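You operate a simulated robot arm through the tools that you are given. There is no shell and no other tool. Be economical: measure what you need, move in short steps, check, and stop when the job is done.

The job below is to be done with a simulated robot arm. You get a single attempt, and the scene is never put back.

TASK
Slide the medium port tube along the top of the fixture bench until it stands next to the edge roller.
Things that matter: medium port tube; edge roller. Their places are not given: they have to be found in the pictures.

It is judged by the outcome, as a careful person would: the job done as asked, and still so three seconds after it is handed in. It fails if anything else is knocked over, pushed out of place, dropped, spilled or broken.

THE ROBOT
A 7-joint arm with a two-finger parallel gripper, fixed in place. Base frame: the origin is at the foot of the arm, x ahead of it, y to its left, z up; the work surface is at about z = 86. Units: cm, degrees, N and s.
With the tool pointing down near the work surface it reaches from about 30 to 70 cm from the base axis. Its first joint turns from -66.0 to 66.0 degrees. Payload 1.57 kg.
The TCP is the grasp point between the finger pads, 3 cm short of the fingertips. In the tool frame z runs along the fingers and y along their closing line. The gripper opens to 11 cm. The fingers are 2.4 cm wide and 1.2 cm thick; the gripper's body (4.8 by 11.2 cm) begins 7.8 cm behind the TCP.
Orientation is that of the tool frame in the base frame, as [roll, pitch, yaw] about the fixed x, y, z axes, in that order (R = Rz(yaw) Ry(pitch) Rx(roll)). With the fingers straight down and closing along the base's y, the tool's x points along the base's -x, its y along +y and its z along -z.

THE INTERFACE
- The arm moves only by the tool send_rows. Its argument "motion" is a list of rows, each a list of 6 numbers: the shift along the base's x, y, z in cm, then the turn, a rotation vector about the base's x, y, z in degrees. In form: [[tx, ty, tz, rx, ry, rz], ...]. A call has 1 to 12 rows; each row shifts and turns the commanded pose from where the row before left it. "fingers" is the opening, from 0 (shut) to 1 (fully open), set as the call begins (left out, the last holds). Rows are played at 5 a second. More than 5 cm and 8.6 degrees between two rows, or a gripper value outside its range, and nothing of the call is played. Where a pose cannot be reached the arm comes as near as it can. A force on the tool above 40 N (or 10 N above the force at the start of the call, whichever is more), or a blocked arm, ends the call early, and 0.2 s more pass. The fingers move at their own pace (about 10.8 cm/s each) and stop on an object; they squeeze with about 33 N. The grip force told is the motor's: it shows also when the fingers shut on nothing. Time passes only in rows, and 0.2 s behind the last, so rows that do not move let the fingers close. It gives the time, the measured TCP pose, the force on the tool (base axes), the opening and the grip force at its end, in the units of the frame above (readings bear some noise).
- Cameras (640 x 400 px; columns grow to the right, rows downward): "scene" is fixed at [16.53, -39.61, 139.83]; the picture's right is [0.77, -0.64, 0.00], its down [-0.41, -0.48, -0.78] and it looks along [0.50, 0.59, -0.63] (base axes); focal length 350 px, centre (320, 200). "wrist" rides on the gripper at [-3.6, 0, -8] in the tool frame; the picture's right is [0.00, -1.00, 0.00], its down [0.97, 0.00, -0.24] and it looks along [0.24, 0.00, 0.97] (tool axes); focal length 218 px, centre (320, 200).
- snapshot(camera): a new picture of that camera. No time passes.
- measure_at(camera, pixels): for up to 12 pixels [column, row] of the newest picture of that camera ("zoom" is the newest enlarged one), the place [x, y, z] in the base frame of the surface seen there, good to about 0.2 cm. No time passes.
- close_up(camera, box): a new picture of the part [left, top, right, bottom] of that camera's present view, enlarged. No time passes.
- hand_in(): hands the job in; it is judged then, once.

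Keep the steps short. Do not move on a guess: measure, check each grasp and each placing, and mend mistakes. In all there are 60 turns and 26 pictures (those below and enlarged ones count). Leave the gripper open and the arm clear of the work at the hand-in unless told otherwise, and finish with a single line.

The tools are called after ">>>" as a command line: name --pt "numbers of a row" for each row, then --argument value for the rest, lists and objects as JSON in quotes. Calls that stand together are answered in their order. send_rows: Moves the arm, as the interface text tells. Its arguments: {"type":"object","properties":{"motion":{"type":"array"},"fingers":{"type":"number"}},"required":["motion"]} The other tools are called the same way: snapshot (camera) takes a picture; measure_at (camera, pixels) gives the place of the surface under pixels of a picture; close_up (camera, box) takes an enlarged picture of a part of a camera's view; hand_in () hands the job in.

At the start:

```text
time_s: 0.0
tcp_pos: [35.51, -13.31, 109.44]
ee_rot: [180.0, 0.0, -180.0]
ft_force: [-0.1, -0.2, -0.4]
width: 11.01
gripper_force: 0.1
```

scene: 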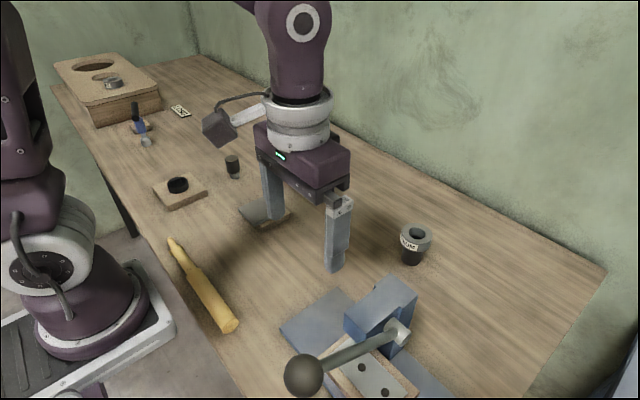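
wrist: 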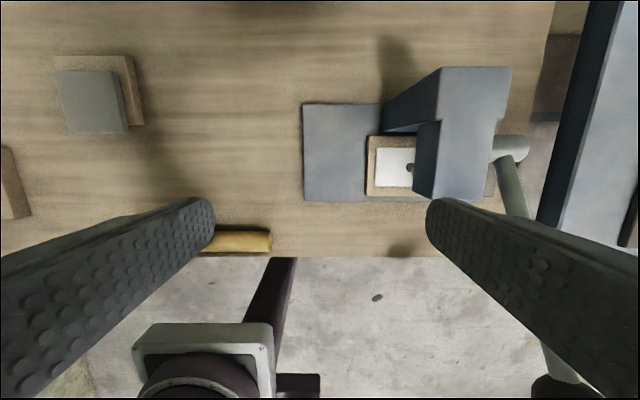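

I see a labelled cup-like part at (413,243), a yellow turned piece at (205,285), and small tools at the back left. I'll enlarge these to tell them apart.

>>> close_up --camera "scene" --box '[360, 200, 480, 275]'

>>> close_up --camera "scene" --box '[40, 40, 280, 220]'

>>> close_up --camera "scene" --box '[150, 170, 450, 400]'

```text
5.33 times, centred on (420, 238) of scene
```

zoom: 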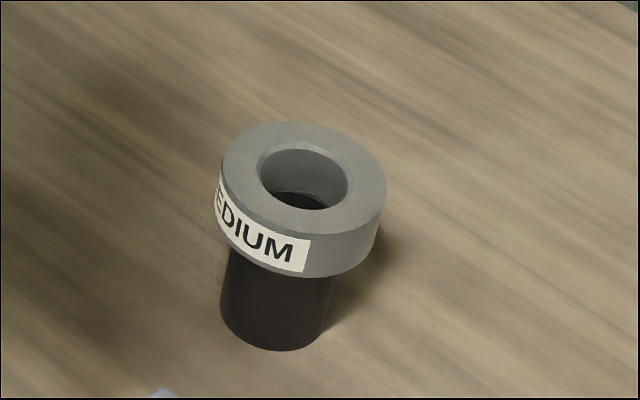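

```text
2.22 times, centred on (160, 130) of scene
```

zoom: 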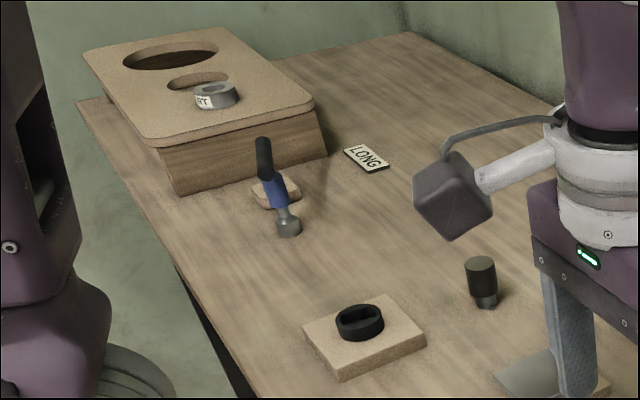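

```text
1.74 times, centred on (300, 285) of scene
```

zoom: 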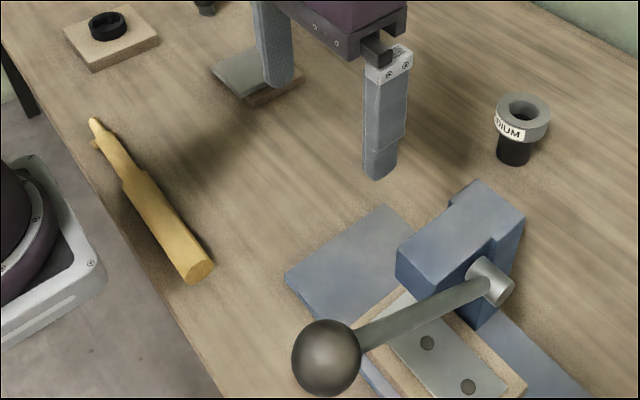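

The tube is the MEDIUM part. The roller isn't settled yet, so I'll enlarge the blue-handled tool, the dark cylinder and the yellow piece.

>>> close_up --camera "scene" --box '[110, 90, 190, 150]'

>>> close_up --camera "scene" --box '[150, 225, 250, 340]'

>>> close_up --camera "scene" --box '[150, 140, 300, 235]'

```text
6.67 times, centred on (150, 120) of scene
```

zoom: 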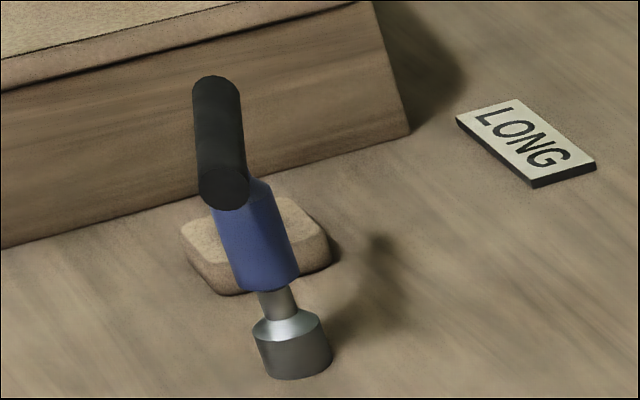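

```text
3.48 times, centred on (200, 282) of scene
```

zoom: 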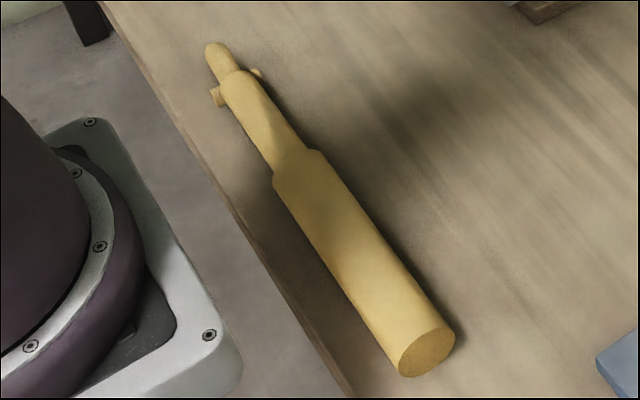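

```text
4.21 times, centred on (225, 188) of scene
```

zoom: 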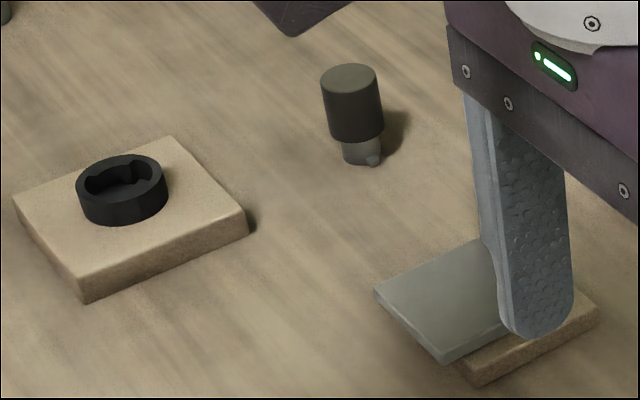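

The yellow piece near the bench edge, or the blue tool, could be the "edge roller". I'll measure their shapes and the tube before deciding.

>>> snapshot --camera "scene"

>>> measure_at --camera "scene" --pixels '[[140, 143], [146, 141], [143, 128], [138, 118], [136, 105], [174, 247], [190, 265], [205, 290], [230, 325], [411, 258], [422, 231], [404, 232]]'

>>> measure_at --camera "scene" --pixels '[[430, 235], [233, 160], [235, 176], [620, 380], [300, 330], [380, 285], [236, 388], [160, 240], [600, 268], [181, 184], [360, 380], [400, 375]]'

```text
17 pictures are left
```

scene: 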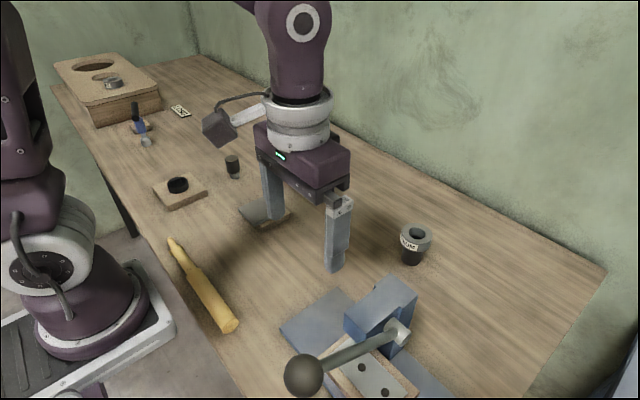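

```text
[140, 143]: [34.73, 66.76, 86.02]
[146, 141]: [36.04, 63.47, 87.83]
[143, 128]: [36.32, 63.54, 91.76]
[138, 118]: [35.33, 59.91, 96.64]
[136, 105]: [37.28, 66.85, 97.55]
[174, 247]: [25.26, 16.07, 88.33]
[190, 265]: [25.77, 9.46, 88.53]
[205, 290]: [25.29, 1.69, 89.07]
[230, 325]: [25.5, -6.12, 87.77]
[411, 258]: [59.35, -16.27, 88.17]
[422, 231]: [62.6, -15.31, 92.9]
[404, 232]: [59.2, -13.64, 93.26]
```

```text
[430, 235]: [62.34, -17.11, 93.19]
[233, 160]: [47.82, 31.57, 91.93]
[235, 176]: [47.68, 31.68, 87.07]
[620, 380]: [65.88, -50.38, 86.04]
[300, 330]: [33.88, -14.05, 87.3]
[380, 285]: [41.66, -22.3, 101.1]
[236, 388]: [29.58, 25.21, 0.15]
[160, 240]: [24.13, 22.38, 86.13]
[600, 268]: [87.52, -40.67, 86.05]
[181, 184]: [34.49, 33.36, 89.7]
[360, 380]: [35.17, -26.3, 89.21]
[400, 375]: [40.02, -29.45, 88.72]
```

The yellow piece is a stepped round bar lying along the near edge (x≈25, y −7 to 17). The blue tool at (36,64) has a horizontal black cylinder at z≈97. I'll check the panel at the right of the wrist view, then raise the arm and swing it left for a better look.

>>> measure_at --camera "wrist" --pixels '[[600, 50], [570, 150], [630, 200], [560, 60], [510, 150], [240, 241], [205, 252], [245, 255], [90, 100], [630, 30], [550, 10], [400, 250]]'

>>> send_rows --pt "0 0 4 0 0 0" --pt "0 0 4 0 0 0" --pt "0 4 2 0 0 0" --pt "1 4.5 0 0 0 0" --pt "1 4.5 0 0 0 0" --pt "1 4.5 0 0 0 0" --pt "1 4.5 0 0 0 0" --pt "1 4.5 0 0 0 0" --pt "0 4.5 0 0 0 0" --pt "0 4.5 0 0 0 0" --pt "0 4.5 0 0 0 0" --pt "0 4.5 0 0 0 0"

>>> snapshot --camera "wrist"

>>> snapshot --camera "scene"

```text
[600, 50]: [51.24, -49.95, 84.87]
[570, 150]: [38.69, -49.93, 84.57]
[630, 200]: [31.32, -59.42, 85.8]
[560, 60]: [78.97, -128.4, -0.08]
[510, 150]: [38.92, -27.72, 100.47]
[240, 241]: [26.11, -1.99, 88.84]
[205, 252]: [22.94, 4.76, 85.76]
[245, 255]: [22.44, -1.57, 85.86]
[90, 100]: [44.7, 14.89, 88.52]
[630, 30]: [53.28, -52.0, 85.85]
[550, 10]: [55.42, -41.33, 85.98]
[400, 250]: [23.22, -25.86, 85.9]
```

```text
time_s: 2.6
tcp_pos: [40.56, 31.23, 119.48]
ee_rot: [-179.9, 0.0, 179.9]
ft_force: [0.3, 0.0, -0.2]
width: 10.98
gripper_force: 0.0
```

```text
16 pictures are left
```

wrist: 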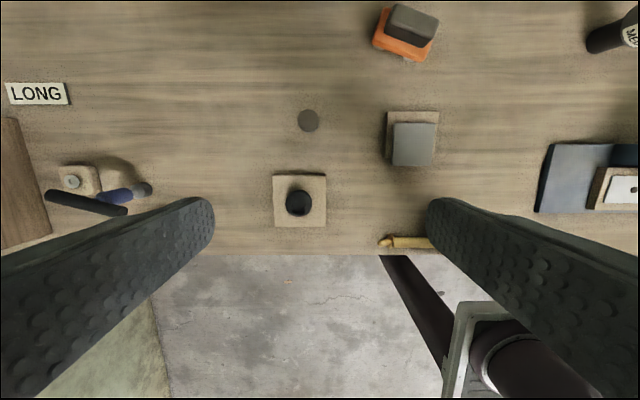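

```text
15 pictures are left
```

scene: 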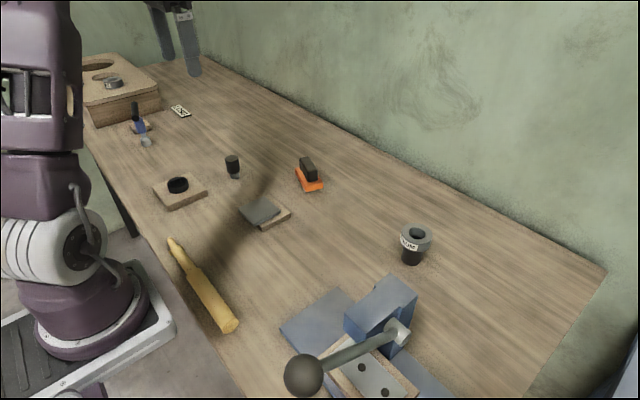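

A new orange object with a black top was hidden behind the arm, at scene (309,175). I'll enlarge it and also the blue tool as seen from the wrist.

>>> close_up --camera "scene" --box '[275, 145, 345, 205]'

>>> measure_at --camera "scene" --pixels '[[300, 160], [310, 160], [316, 175], [303, 172], [321, 186], [298, 178], [309, 190], [309, 175]]'

>>> close_up --camera "wrist" --box '[30, 140, 170, 230]'

>>> close_up --camera "wrist" --box '[350, 0, 460, 70]'

```text
6.67 times, centred on (310, 175) of scene
```

zoom: 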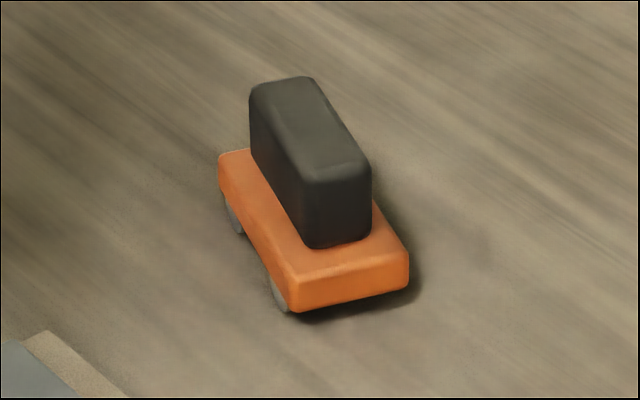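

```text
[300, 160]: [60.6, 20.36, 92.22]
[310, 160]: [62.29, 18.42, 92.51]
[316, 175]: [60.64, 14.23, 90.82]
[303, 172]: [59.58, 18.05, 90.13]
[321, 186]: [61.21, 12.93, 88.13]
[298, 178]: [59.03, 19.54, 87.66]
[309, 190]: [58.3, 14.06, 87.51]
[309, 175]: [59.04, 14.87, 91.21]
```

```text
4.44 times, centred on (100, 185) of wrist
```

zoom: 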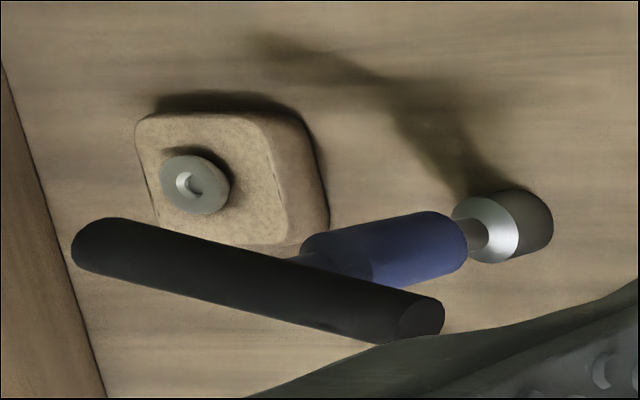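

```text
5.71 times, centred on (405, 35) of wrist
```

zoom: 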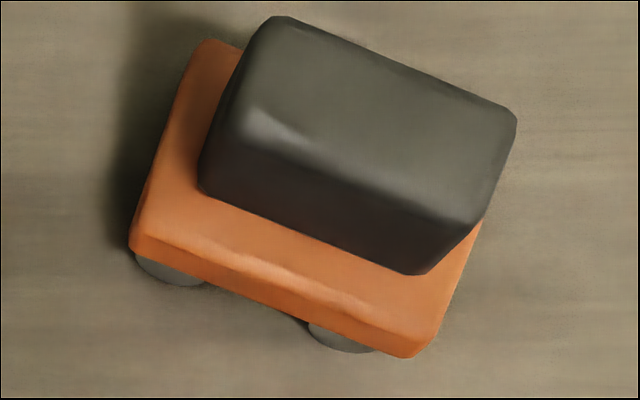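

The orange block has small wheels beneath it and a black grip, so it is the edge roller, at about (60,16). The MEDIUM tube stands at about (61,−15). I'll enlarge the tube and measure its rim and stem.

>>> close_up --camera "scene" --box '[375, 205, 455, 275]'

>>> measure_at --camera "zoom" --pixels '[[215, 195], [320, 140], [445, 230], [330, 280], [250, 260], [300, 320], [400, 320], [290, 350], [240, 370], [290, 465], [340, 210], [440, 270]]'

```text
5.71 times, centred on (415, 240) of scene
```

zoom: 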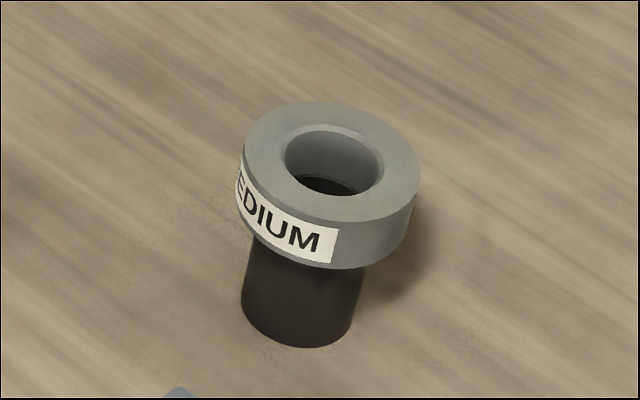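

```text
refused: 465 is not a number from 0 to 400
```

The enlargement is 640x400, so I'll measure again with pixels inside it.

>>> measure_at --camera "zoom" --pixels '[[250, 155], [330, 105], [413, 165], [340, 213], [300, 110], [275, 200], [330, 258], [405, 235], [300, 290], [300, 335], [250, 310], [350, 320]]'

>>> send_rows --pt "0 -5 0 0 0 0" --pt "0 -5 0 0 0 0" --pt "2 -4.5 0 0 0 0" --pt "2 -4.5 0 0 0 0" --pt "2 -4.5 0 0 0 0" --pt "2 -4.5 0 0 0 0" --pt "2 -4.5 0 0 0 0" --pt "2 -4.5 0 0 0 0" --pt "2 -4.5 0 0 0 0"

>>> send_rows --pt "0 0 0 0 0 8.5" --pt "0 0 0 0 0 8.5" --pt "0 0 0 0 0 8.5" --pt "0 0 0 0 0 8.5" --pt "0 0 0 0 0 8.5" --pt "0 0 0 0 0 8.5" --pt "0 0 0 0 0 8.5" --pt "0 0 0 0 0 8.5" --pt "0 0 0 0 0 8.5" --pt "0 0 0 0 0 8.5" --pt "0 0 0 0 0 5"

>>> snapshot --camera "wrist"

```text
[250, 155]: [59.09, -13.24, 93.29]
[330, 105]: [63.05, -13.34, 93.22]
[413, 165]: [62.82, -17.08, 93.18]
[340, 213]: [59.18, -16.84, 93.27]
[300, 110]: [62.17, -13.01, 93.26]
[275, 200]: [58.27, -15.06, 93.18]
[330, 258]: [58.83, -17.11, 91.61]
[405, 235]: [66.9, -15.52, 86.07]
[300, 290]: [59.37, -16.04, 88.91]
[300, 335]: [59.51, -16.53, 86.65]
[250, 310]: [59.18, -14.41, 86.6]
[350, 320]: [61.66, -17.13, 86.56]
```

```text
time_s: 4.6
tcp_pos: [54.57, -10.41, 119.42]
ee_rot: [-180.0, 0.0, 180.0]
ft_force: [1.0, 0.1, -0.9]
width: 10.99
gripper_force: 0.1
```

```text
time_s: 7.0
tcp_pos: [54.66, -10.34, 119.4]
ee_rot: [180.0, 0.0, -89.8]
ft_force: [0.5, -0.1, -0.7]
width: 11.0
gripper_force: 0.1
```

```text
10 pictures are left
```

wrist: 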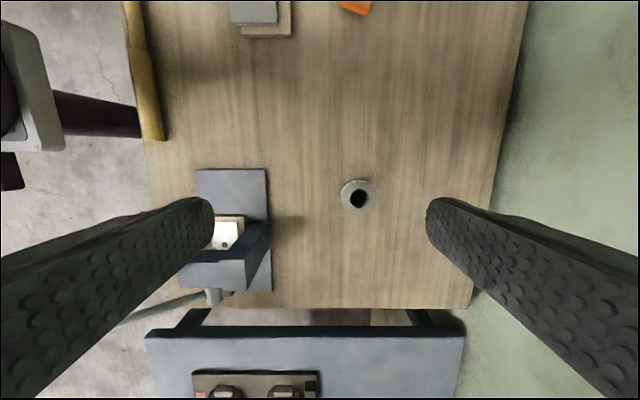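

The flange top sits at z≈93.3, centred at (61.0,−15.1) with radius ≈2.7. I'll move above it and then down to just over it with the fingers closing along x, then check.

>>> send_rows --pt "3.2 -2.4 0 0 0 0" --pt "3.15 -2.35 0 0 0 0" --pt "0 0 -5 0 0 0" --pt "0 0 -5 0 0 0" --pt "0 0 -5 0 0 0" --pt "0 0 -3 0 0 0" --pt "0 0 0 0 0 0" --fingers 1

>>> snapshot --camera "wrist"

>>> measure_at --camera "wrist" --pixels '[[320, 230], [300, 240], [340, 240], [320, 250]]'

```text
time_s: 8.6
tcp_pos: [58.67, -13.35, 101.24]
ee_rot: [-180.0, 0.0, -89.9]
ft_force: [0.6, -0.7, 0.8]
width: 11.02
gripper_force: 0.0
out of reach, approached as far as the arm can: row 2
```

```text
9 pictures are left
```

wrist: 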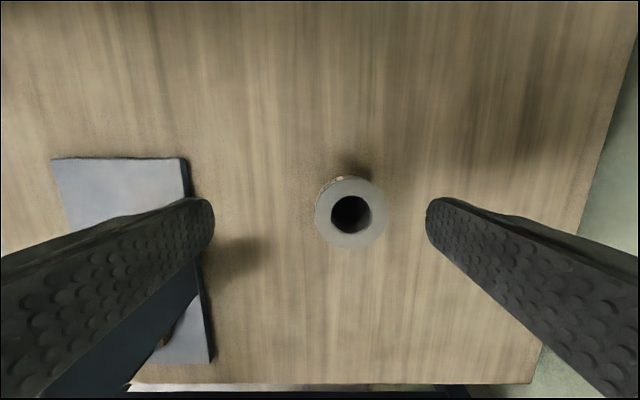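

```text
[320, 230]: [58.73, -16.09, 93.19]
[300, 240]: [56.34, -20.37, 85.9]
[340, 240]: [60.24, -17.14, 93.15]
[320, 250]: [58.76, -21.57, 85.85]
```

High up, the arm ran out of reach and stopped at (58.7,−13.4). The flange is now clear in view, so I'll measure its rim.

>>> measure_at --camera "wrist" --pixels '[[317, 213], [387, 213], [352, 179], [352, 246], [327, 190], [377, 190], [327, 236], [377, 236]]'

>>> send_rows --pt "1.15 -0.9 0 0 0 0" --pt "1.15 -0.9 0 0 0 0" --pt "0 0 0 0 0 0"

```text
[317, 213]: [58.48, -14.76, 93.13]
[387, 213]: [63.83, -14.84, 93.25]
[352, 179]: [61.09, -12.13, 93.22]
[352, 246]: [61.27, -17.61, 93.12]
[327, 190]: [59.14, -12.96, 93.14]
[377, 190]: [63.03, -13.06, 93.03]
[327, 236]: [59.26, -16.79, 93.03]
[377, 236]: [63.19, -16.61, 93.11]
```

```text
time_s: 9.4
tcp_pos: [60.92, -15.14, 101.54]
ee_rot: [-180.0, 0.0, -89.9]
ft_force: [-0.2, 0.7, 0.6]
width: 11.01
gripper_force: 0.1
```

Centre is (61.15,−14.85), radius 2.7. I'll trim by (+0.2,+0.3) and descend to z≈92.2, with the tips at 89.2.

>>> send_rows --pt "0.2 0.3 -2.5 0 0 0" --pt "0 0 -3 0 0 0" --pt "0 0 -2.5 0 0 0" --pt "0 0 -1.3 0 0 0" --pt "0 0 0 0 0 0"

```text
time_s: 10.6
tcp_pos: [61.11, -14.82, 92.01]
ee_rot: [180.0, -0.1, -90.0]
ft_force: [-0.2, 0.9, -0.4]
width: 10.97
gripper_force: 0.0
```

The arm is in place around the flange with no contact. I'll close in small steps onto a width of about 5.4 (0.49).

>>> send_rows --pt "0 0 0 0 0 0" --pt "0 0 0 0 0 0" --pt "0 0 0 0 0 0" --fingers 0.53

>>> send_rows --pt "0 0 0 0 0 0" --pt "0 0 0 0 0 0" --pt "0 0 0 0 0 0" --fingers 0.4

>>> snapshot --camera "wrist"

>>> measure_at --camera "wrist" --pixels '[[290, 20], [320, 20], [350, 20], [310, 40]]'

```text
time_s: 11.4
tcp_pos: [60.96, -14.73, 92.12]
ee_rot: [180.0, 0.0, -90.0]
ft_force: [0.5, 0.8, -0.4]
width: 5.81
gripper_force: 0.1
```

```text
time_s: 12.2
tcp_pos: [60.99, -14.76, 92.03]
ee_rot: [180.0, 0.0, -90.0]
ft_force: [0.4, -0.4, -0.1]
width: 5.58
gripper_force: 33.1
```

```text
8 pictures are left
```

wrist: 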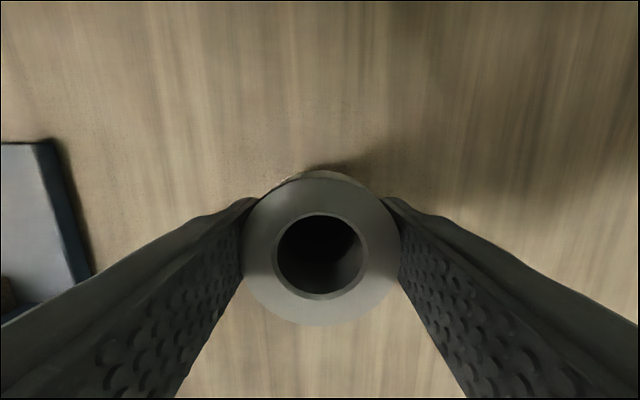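

```text
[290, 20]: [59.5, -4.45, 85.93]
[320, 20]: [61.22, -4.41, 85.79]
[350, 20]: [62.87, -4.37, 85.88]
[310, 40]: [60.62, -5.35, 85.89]
```

The flange is held (width 5.58, 33 N). I'll slide along +y at the same height, 15 cm in 2.5 cm steps, watching the forces.

>>> send_rows --pt "0 1 0 0 0 0" --pt "0 2 0 0 0 0" --pt "0 2.5 0 0 0 0" --pt "0 2.5 0 0 0 0" --pt "0 2.5 0 0 0 0" --pt "0 2.5 0 0 0 0" --pt "0 2 0 0 0 0"

>>> snapshot --camera "wrist"

>>> snapshot --camera "scene"

```text
time_s: 13.8
tcp_pos: [61.0, 0.12, 92.06]
ee_rot: [180.0, 0.1, -90.0]
ft_force: [-0.7, -0.5, 0.6]
width: 5.54
gripper_force: 33.5
```

```text
7 pictures are left
```

wrist: 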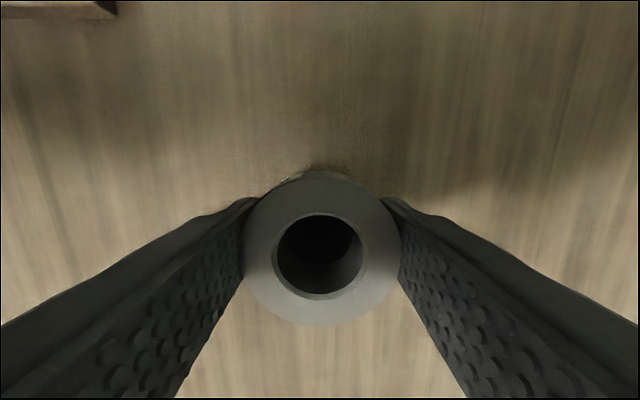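

```text
6 pictures are left
```

scene: 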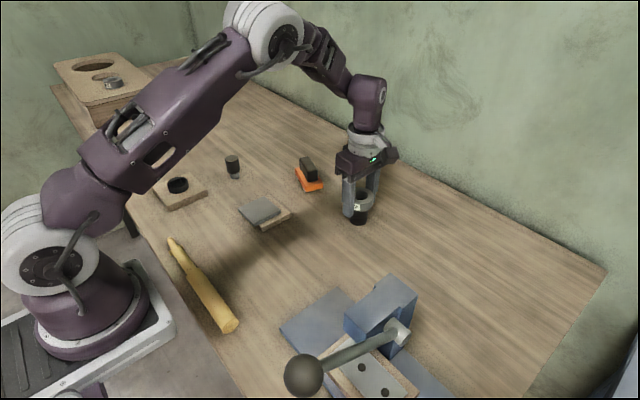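

The slide is clean, and the tube is at y≈0.1. I'll go 6 cm further, then measure the gap to the roller from the wrist.

>>> send_rows --pt "0 1.5 0 0 0 0" --pt "0 1.5 0 0 0 0" --pt "0 1.5 0 0 0 0" --pt "0 1.5 0 0 0 0"

>>> snapshot --camera "wrist"

```text
time_s: 14.8
tcp_pos: [60.96, 6.14, 92.19]
ee_rot: [-180.0, 0.0, -89.9]
ft_force: [-0.4, -0.3, 0.3]
width: 5.57
gripper_force: 33.0
```

```text
5 pictures are left
```

wrist: 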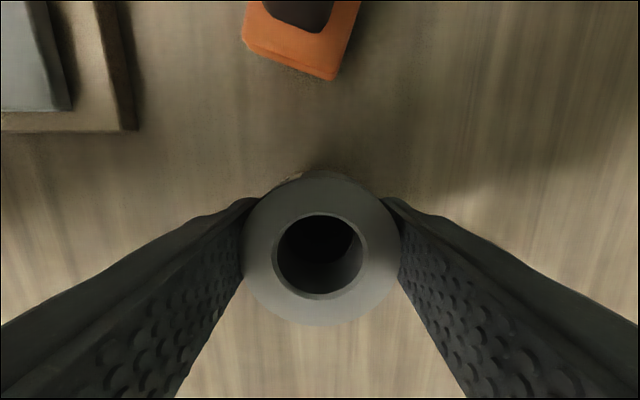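

>>> measure_at --camera "wrist" --pixels '[[333, 76], [320, 72], [290, 60], [248, 38], [345, 45], [322, 174], [322, 182]]'

```text
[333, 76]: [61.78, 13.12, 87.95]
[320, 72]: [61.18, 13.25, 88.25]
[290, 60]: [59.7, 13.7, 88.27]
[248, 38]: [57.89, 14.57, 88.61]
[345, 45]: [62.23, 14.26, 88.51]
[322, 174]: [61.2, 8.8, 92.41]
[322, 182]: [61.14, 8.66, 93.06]
```

The flange's front edge is at y≈8.85 and the roller's nearest corner at y≈13.1, a 4.2 cm gap. I'll slide 3 cm more, leaving about 1.2 cm, then pause.

>>> send_rows --pt "0 1 0 0 0 0" --pt "0 1 0 0 0 0" --pt "0 0.6 0 0 0 0" --pt "0 0.4 0 0 0 0" --pt "0 0 0 0 0 0"

>>> snapshot --camera "wrist"

>>> measure_at --camera "wrist" --pixels '[[333, 125], [325, 135], [322, 176], [322, 182], [290, 110]]'

```text
time_s: 16.0
tcp_pos: [61.15, 9.3, 92.05]
ee_rot: [-180.0, 0.0, -90.1]
ft_force: [-0.1, -0.4, 0.4]
width: 5.55
gripper_force: 33.2
```

```text
4 pictures are left
```

wrist: 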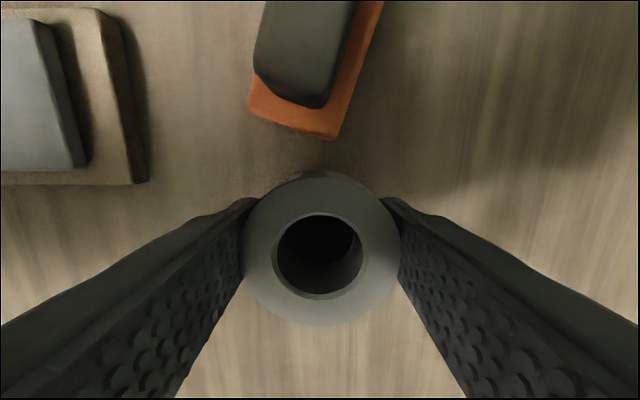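

```text
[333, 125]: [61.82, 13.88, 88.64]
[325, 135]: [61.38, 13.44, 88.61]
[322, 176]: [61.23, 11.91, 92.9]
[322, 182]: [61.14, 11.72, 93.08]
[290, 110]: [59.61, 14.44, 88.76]
```

The gap is now about 1.3 cm and the roller hasn't been touched. I'll release, then lift straight up.

>>> send_rows --pt "0 0 0 0 0 0" --pt "0 0 0 0 0 0" --pt "0 0 0 0 0 0" --fingers 0.6

>>> send_rows --pt "0 0 0 0 0 0" --pt "0 0 0 0 0 0" --pt "0 0 2 0 0 0" --pt "0 0 3 0 0 0" --pt "0 0 4 0 0 0" --pt "-2 -2 4 0 0 0" --pt "-3 -4 2 0 0 0" --pt "-3 -4 2 0 0 0" --pt "-3 -4 0 0 0 0" --pt "-2 -4 0 0 0 0" --fingers 1

>>> snapshot --camera "scene"

>>> close_up --camera "scene" --box '[270, 140, 390, 215]'

```text
time_s: 16.8
tcp_pos: [61.06, 9.28, 92.11]
ee_rot: [-180.0, 0.0, -90.0]
ft_force: [-0.3, -0.5, 0.1]
width: 6.58
gripper_force: 0.0
```

```text
refused: row 7 steps farther than a row can; nothing moved
```

```text
3 pictures are left
```

scene: 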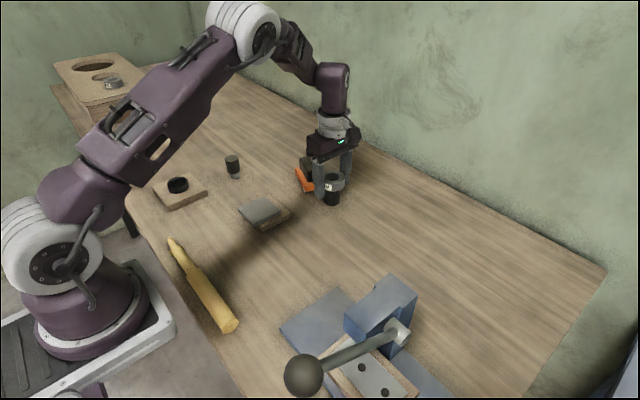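

```text
5.33 times, centred on (330, 178) of scene
```

zoom: 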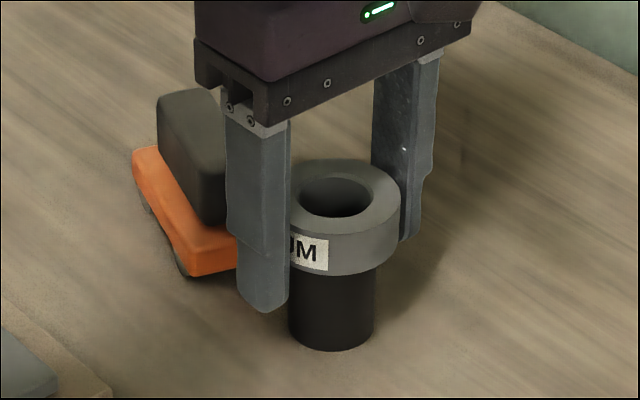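

The tube is released and stands upright by the roller. The retreat call was refused because one step was too long, so I'll resend it with smaller steps.

>>> send_rows --pt "0 0 0 0 0 0" --pt "0 0 0 0 0 0" --pt "0 0 2 0 0 0" --pt "0 0 3 0 0 0" --pt "0 0 4 0 0 0" --pt "-1 -1 4 0 0 0" --pt "-2.5 -2.5 2 0 0 0" --pt "-3 -3 0 0 0 0" --pt "-3 -3 0 0 0 0" --pt "-3 -3 0 0 0 0" --pt "-2 -3 0 0 0 0" --fingers 1

>>> snapshot --camera "scene"

>>> measure_at --camera "scene" --pixels '[[300, 160], [310, 160], [309, 190], [298, 178], [334, 176], [332, 200]]'

```text
time_s: 19.2
tcp_pos: [46.45, -6.3, 107.12]
ee_rot: [180.0, 0.0, -90.0]
ft_force: [0.1, -0.3, -0.5]
width: 11.01
gripper_force: 0.1
```

```text
1 pictures are left
```

scene: 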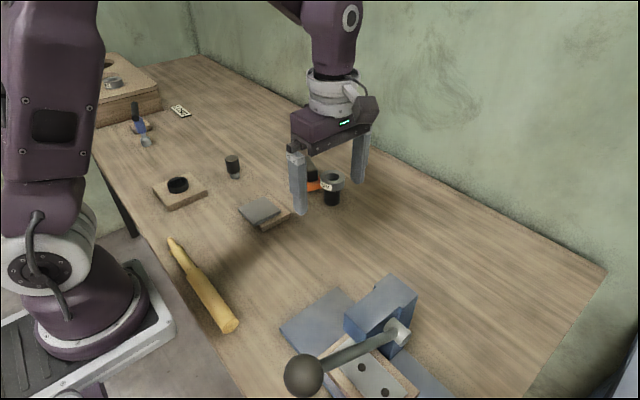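

```text
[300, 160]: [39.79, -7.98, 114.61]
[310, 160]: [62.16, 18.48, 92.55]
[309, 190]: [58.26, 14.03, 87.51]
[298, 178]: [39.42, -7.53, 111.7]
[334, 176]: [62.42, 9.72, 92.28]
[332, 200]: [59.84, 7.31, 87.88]
```

The roller points read the same as before (62.2,18.5 and 58.3,14.0), and the tube stands upright beside it. The gripper is open and clear, and nothing else has moved, so I'm handing in.

>>> hand_in

```text
The job is handed in.
```

The medium port tube was slid along the bench and now stands upright about 1.3 cm from the edge roller (taken to be the orange wheeled block, as nothing is labelled), and nothing else was disturbed.
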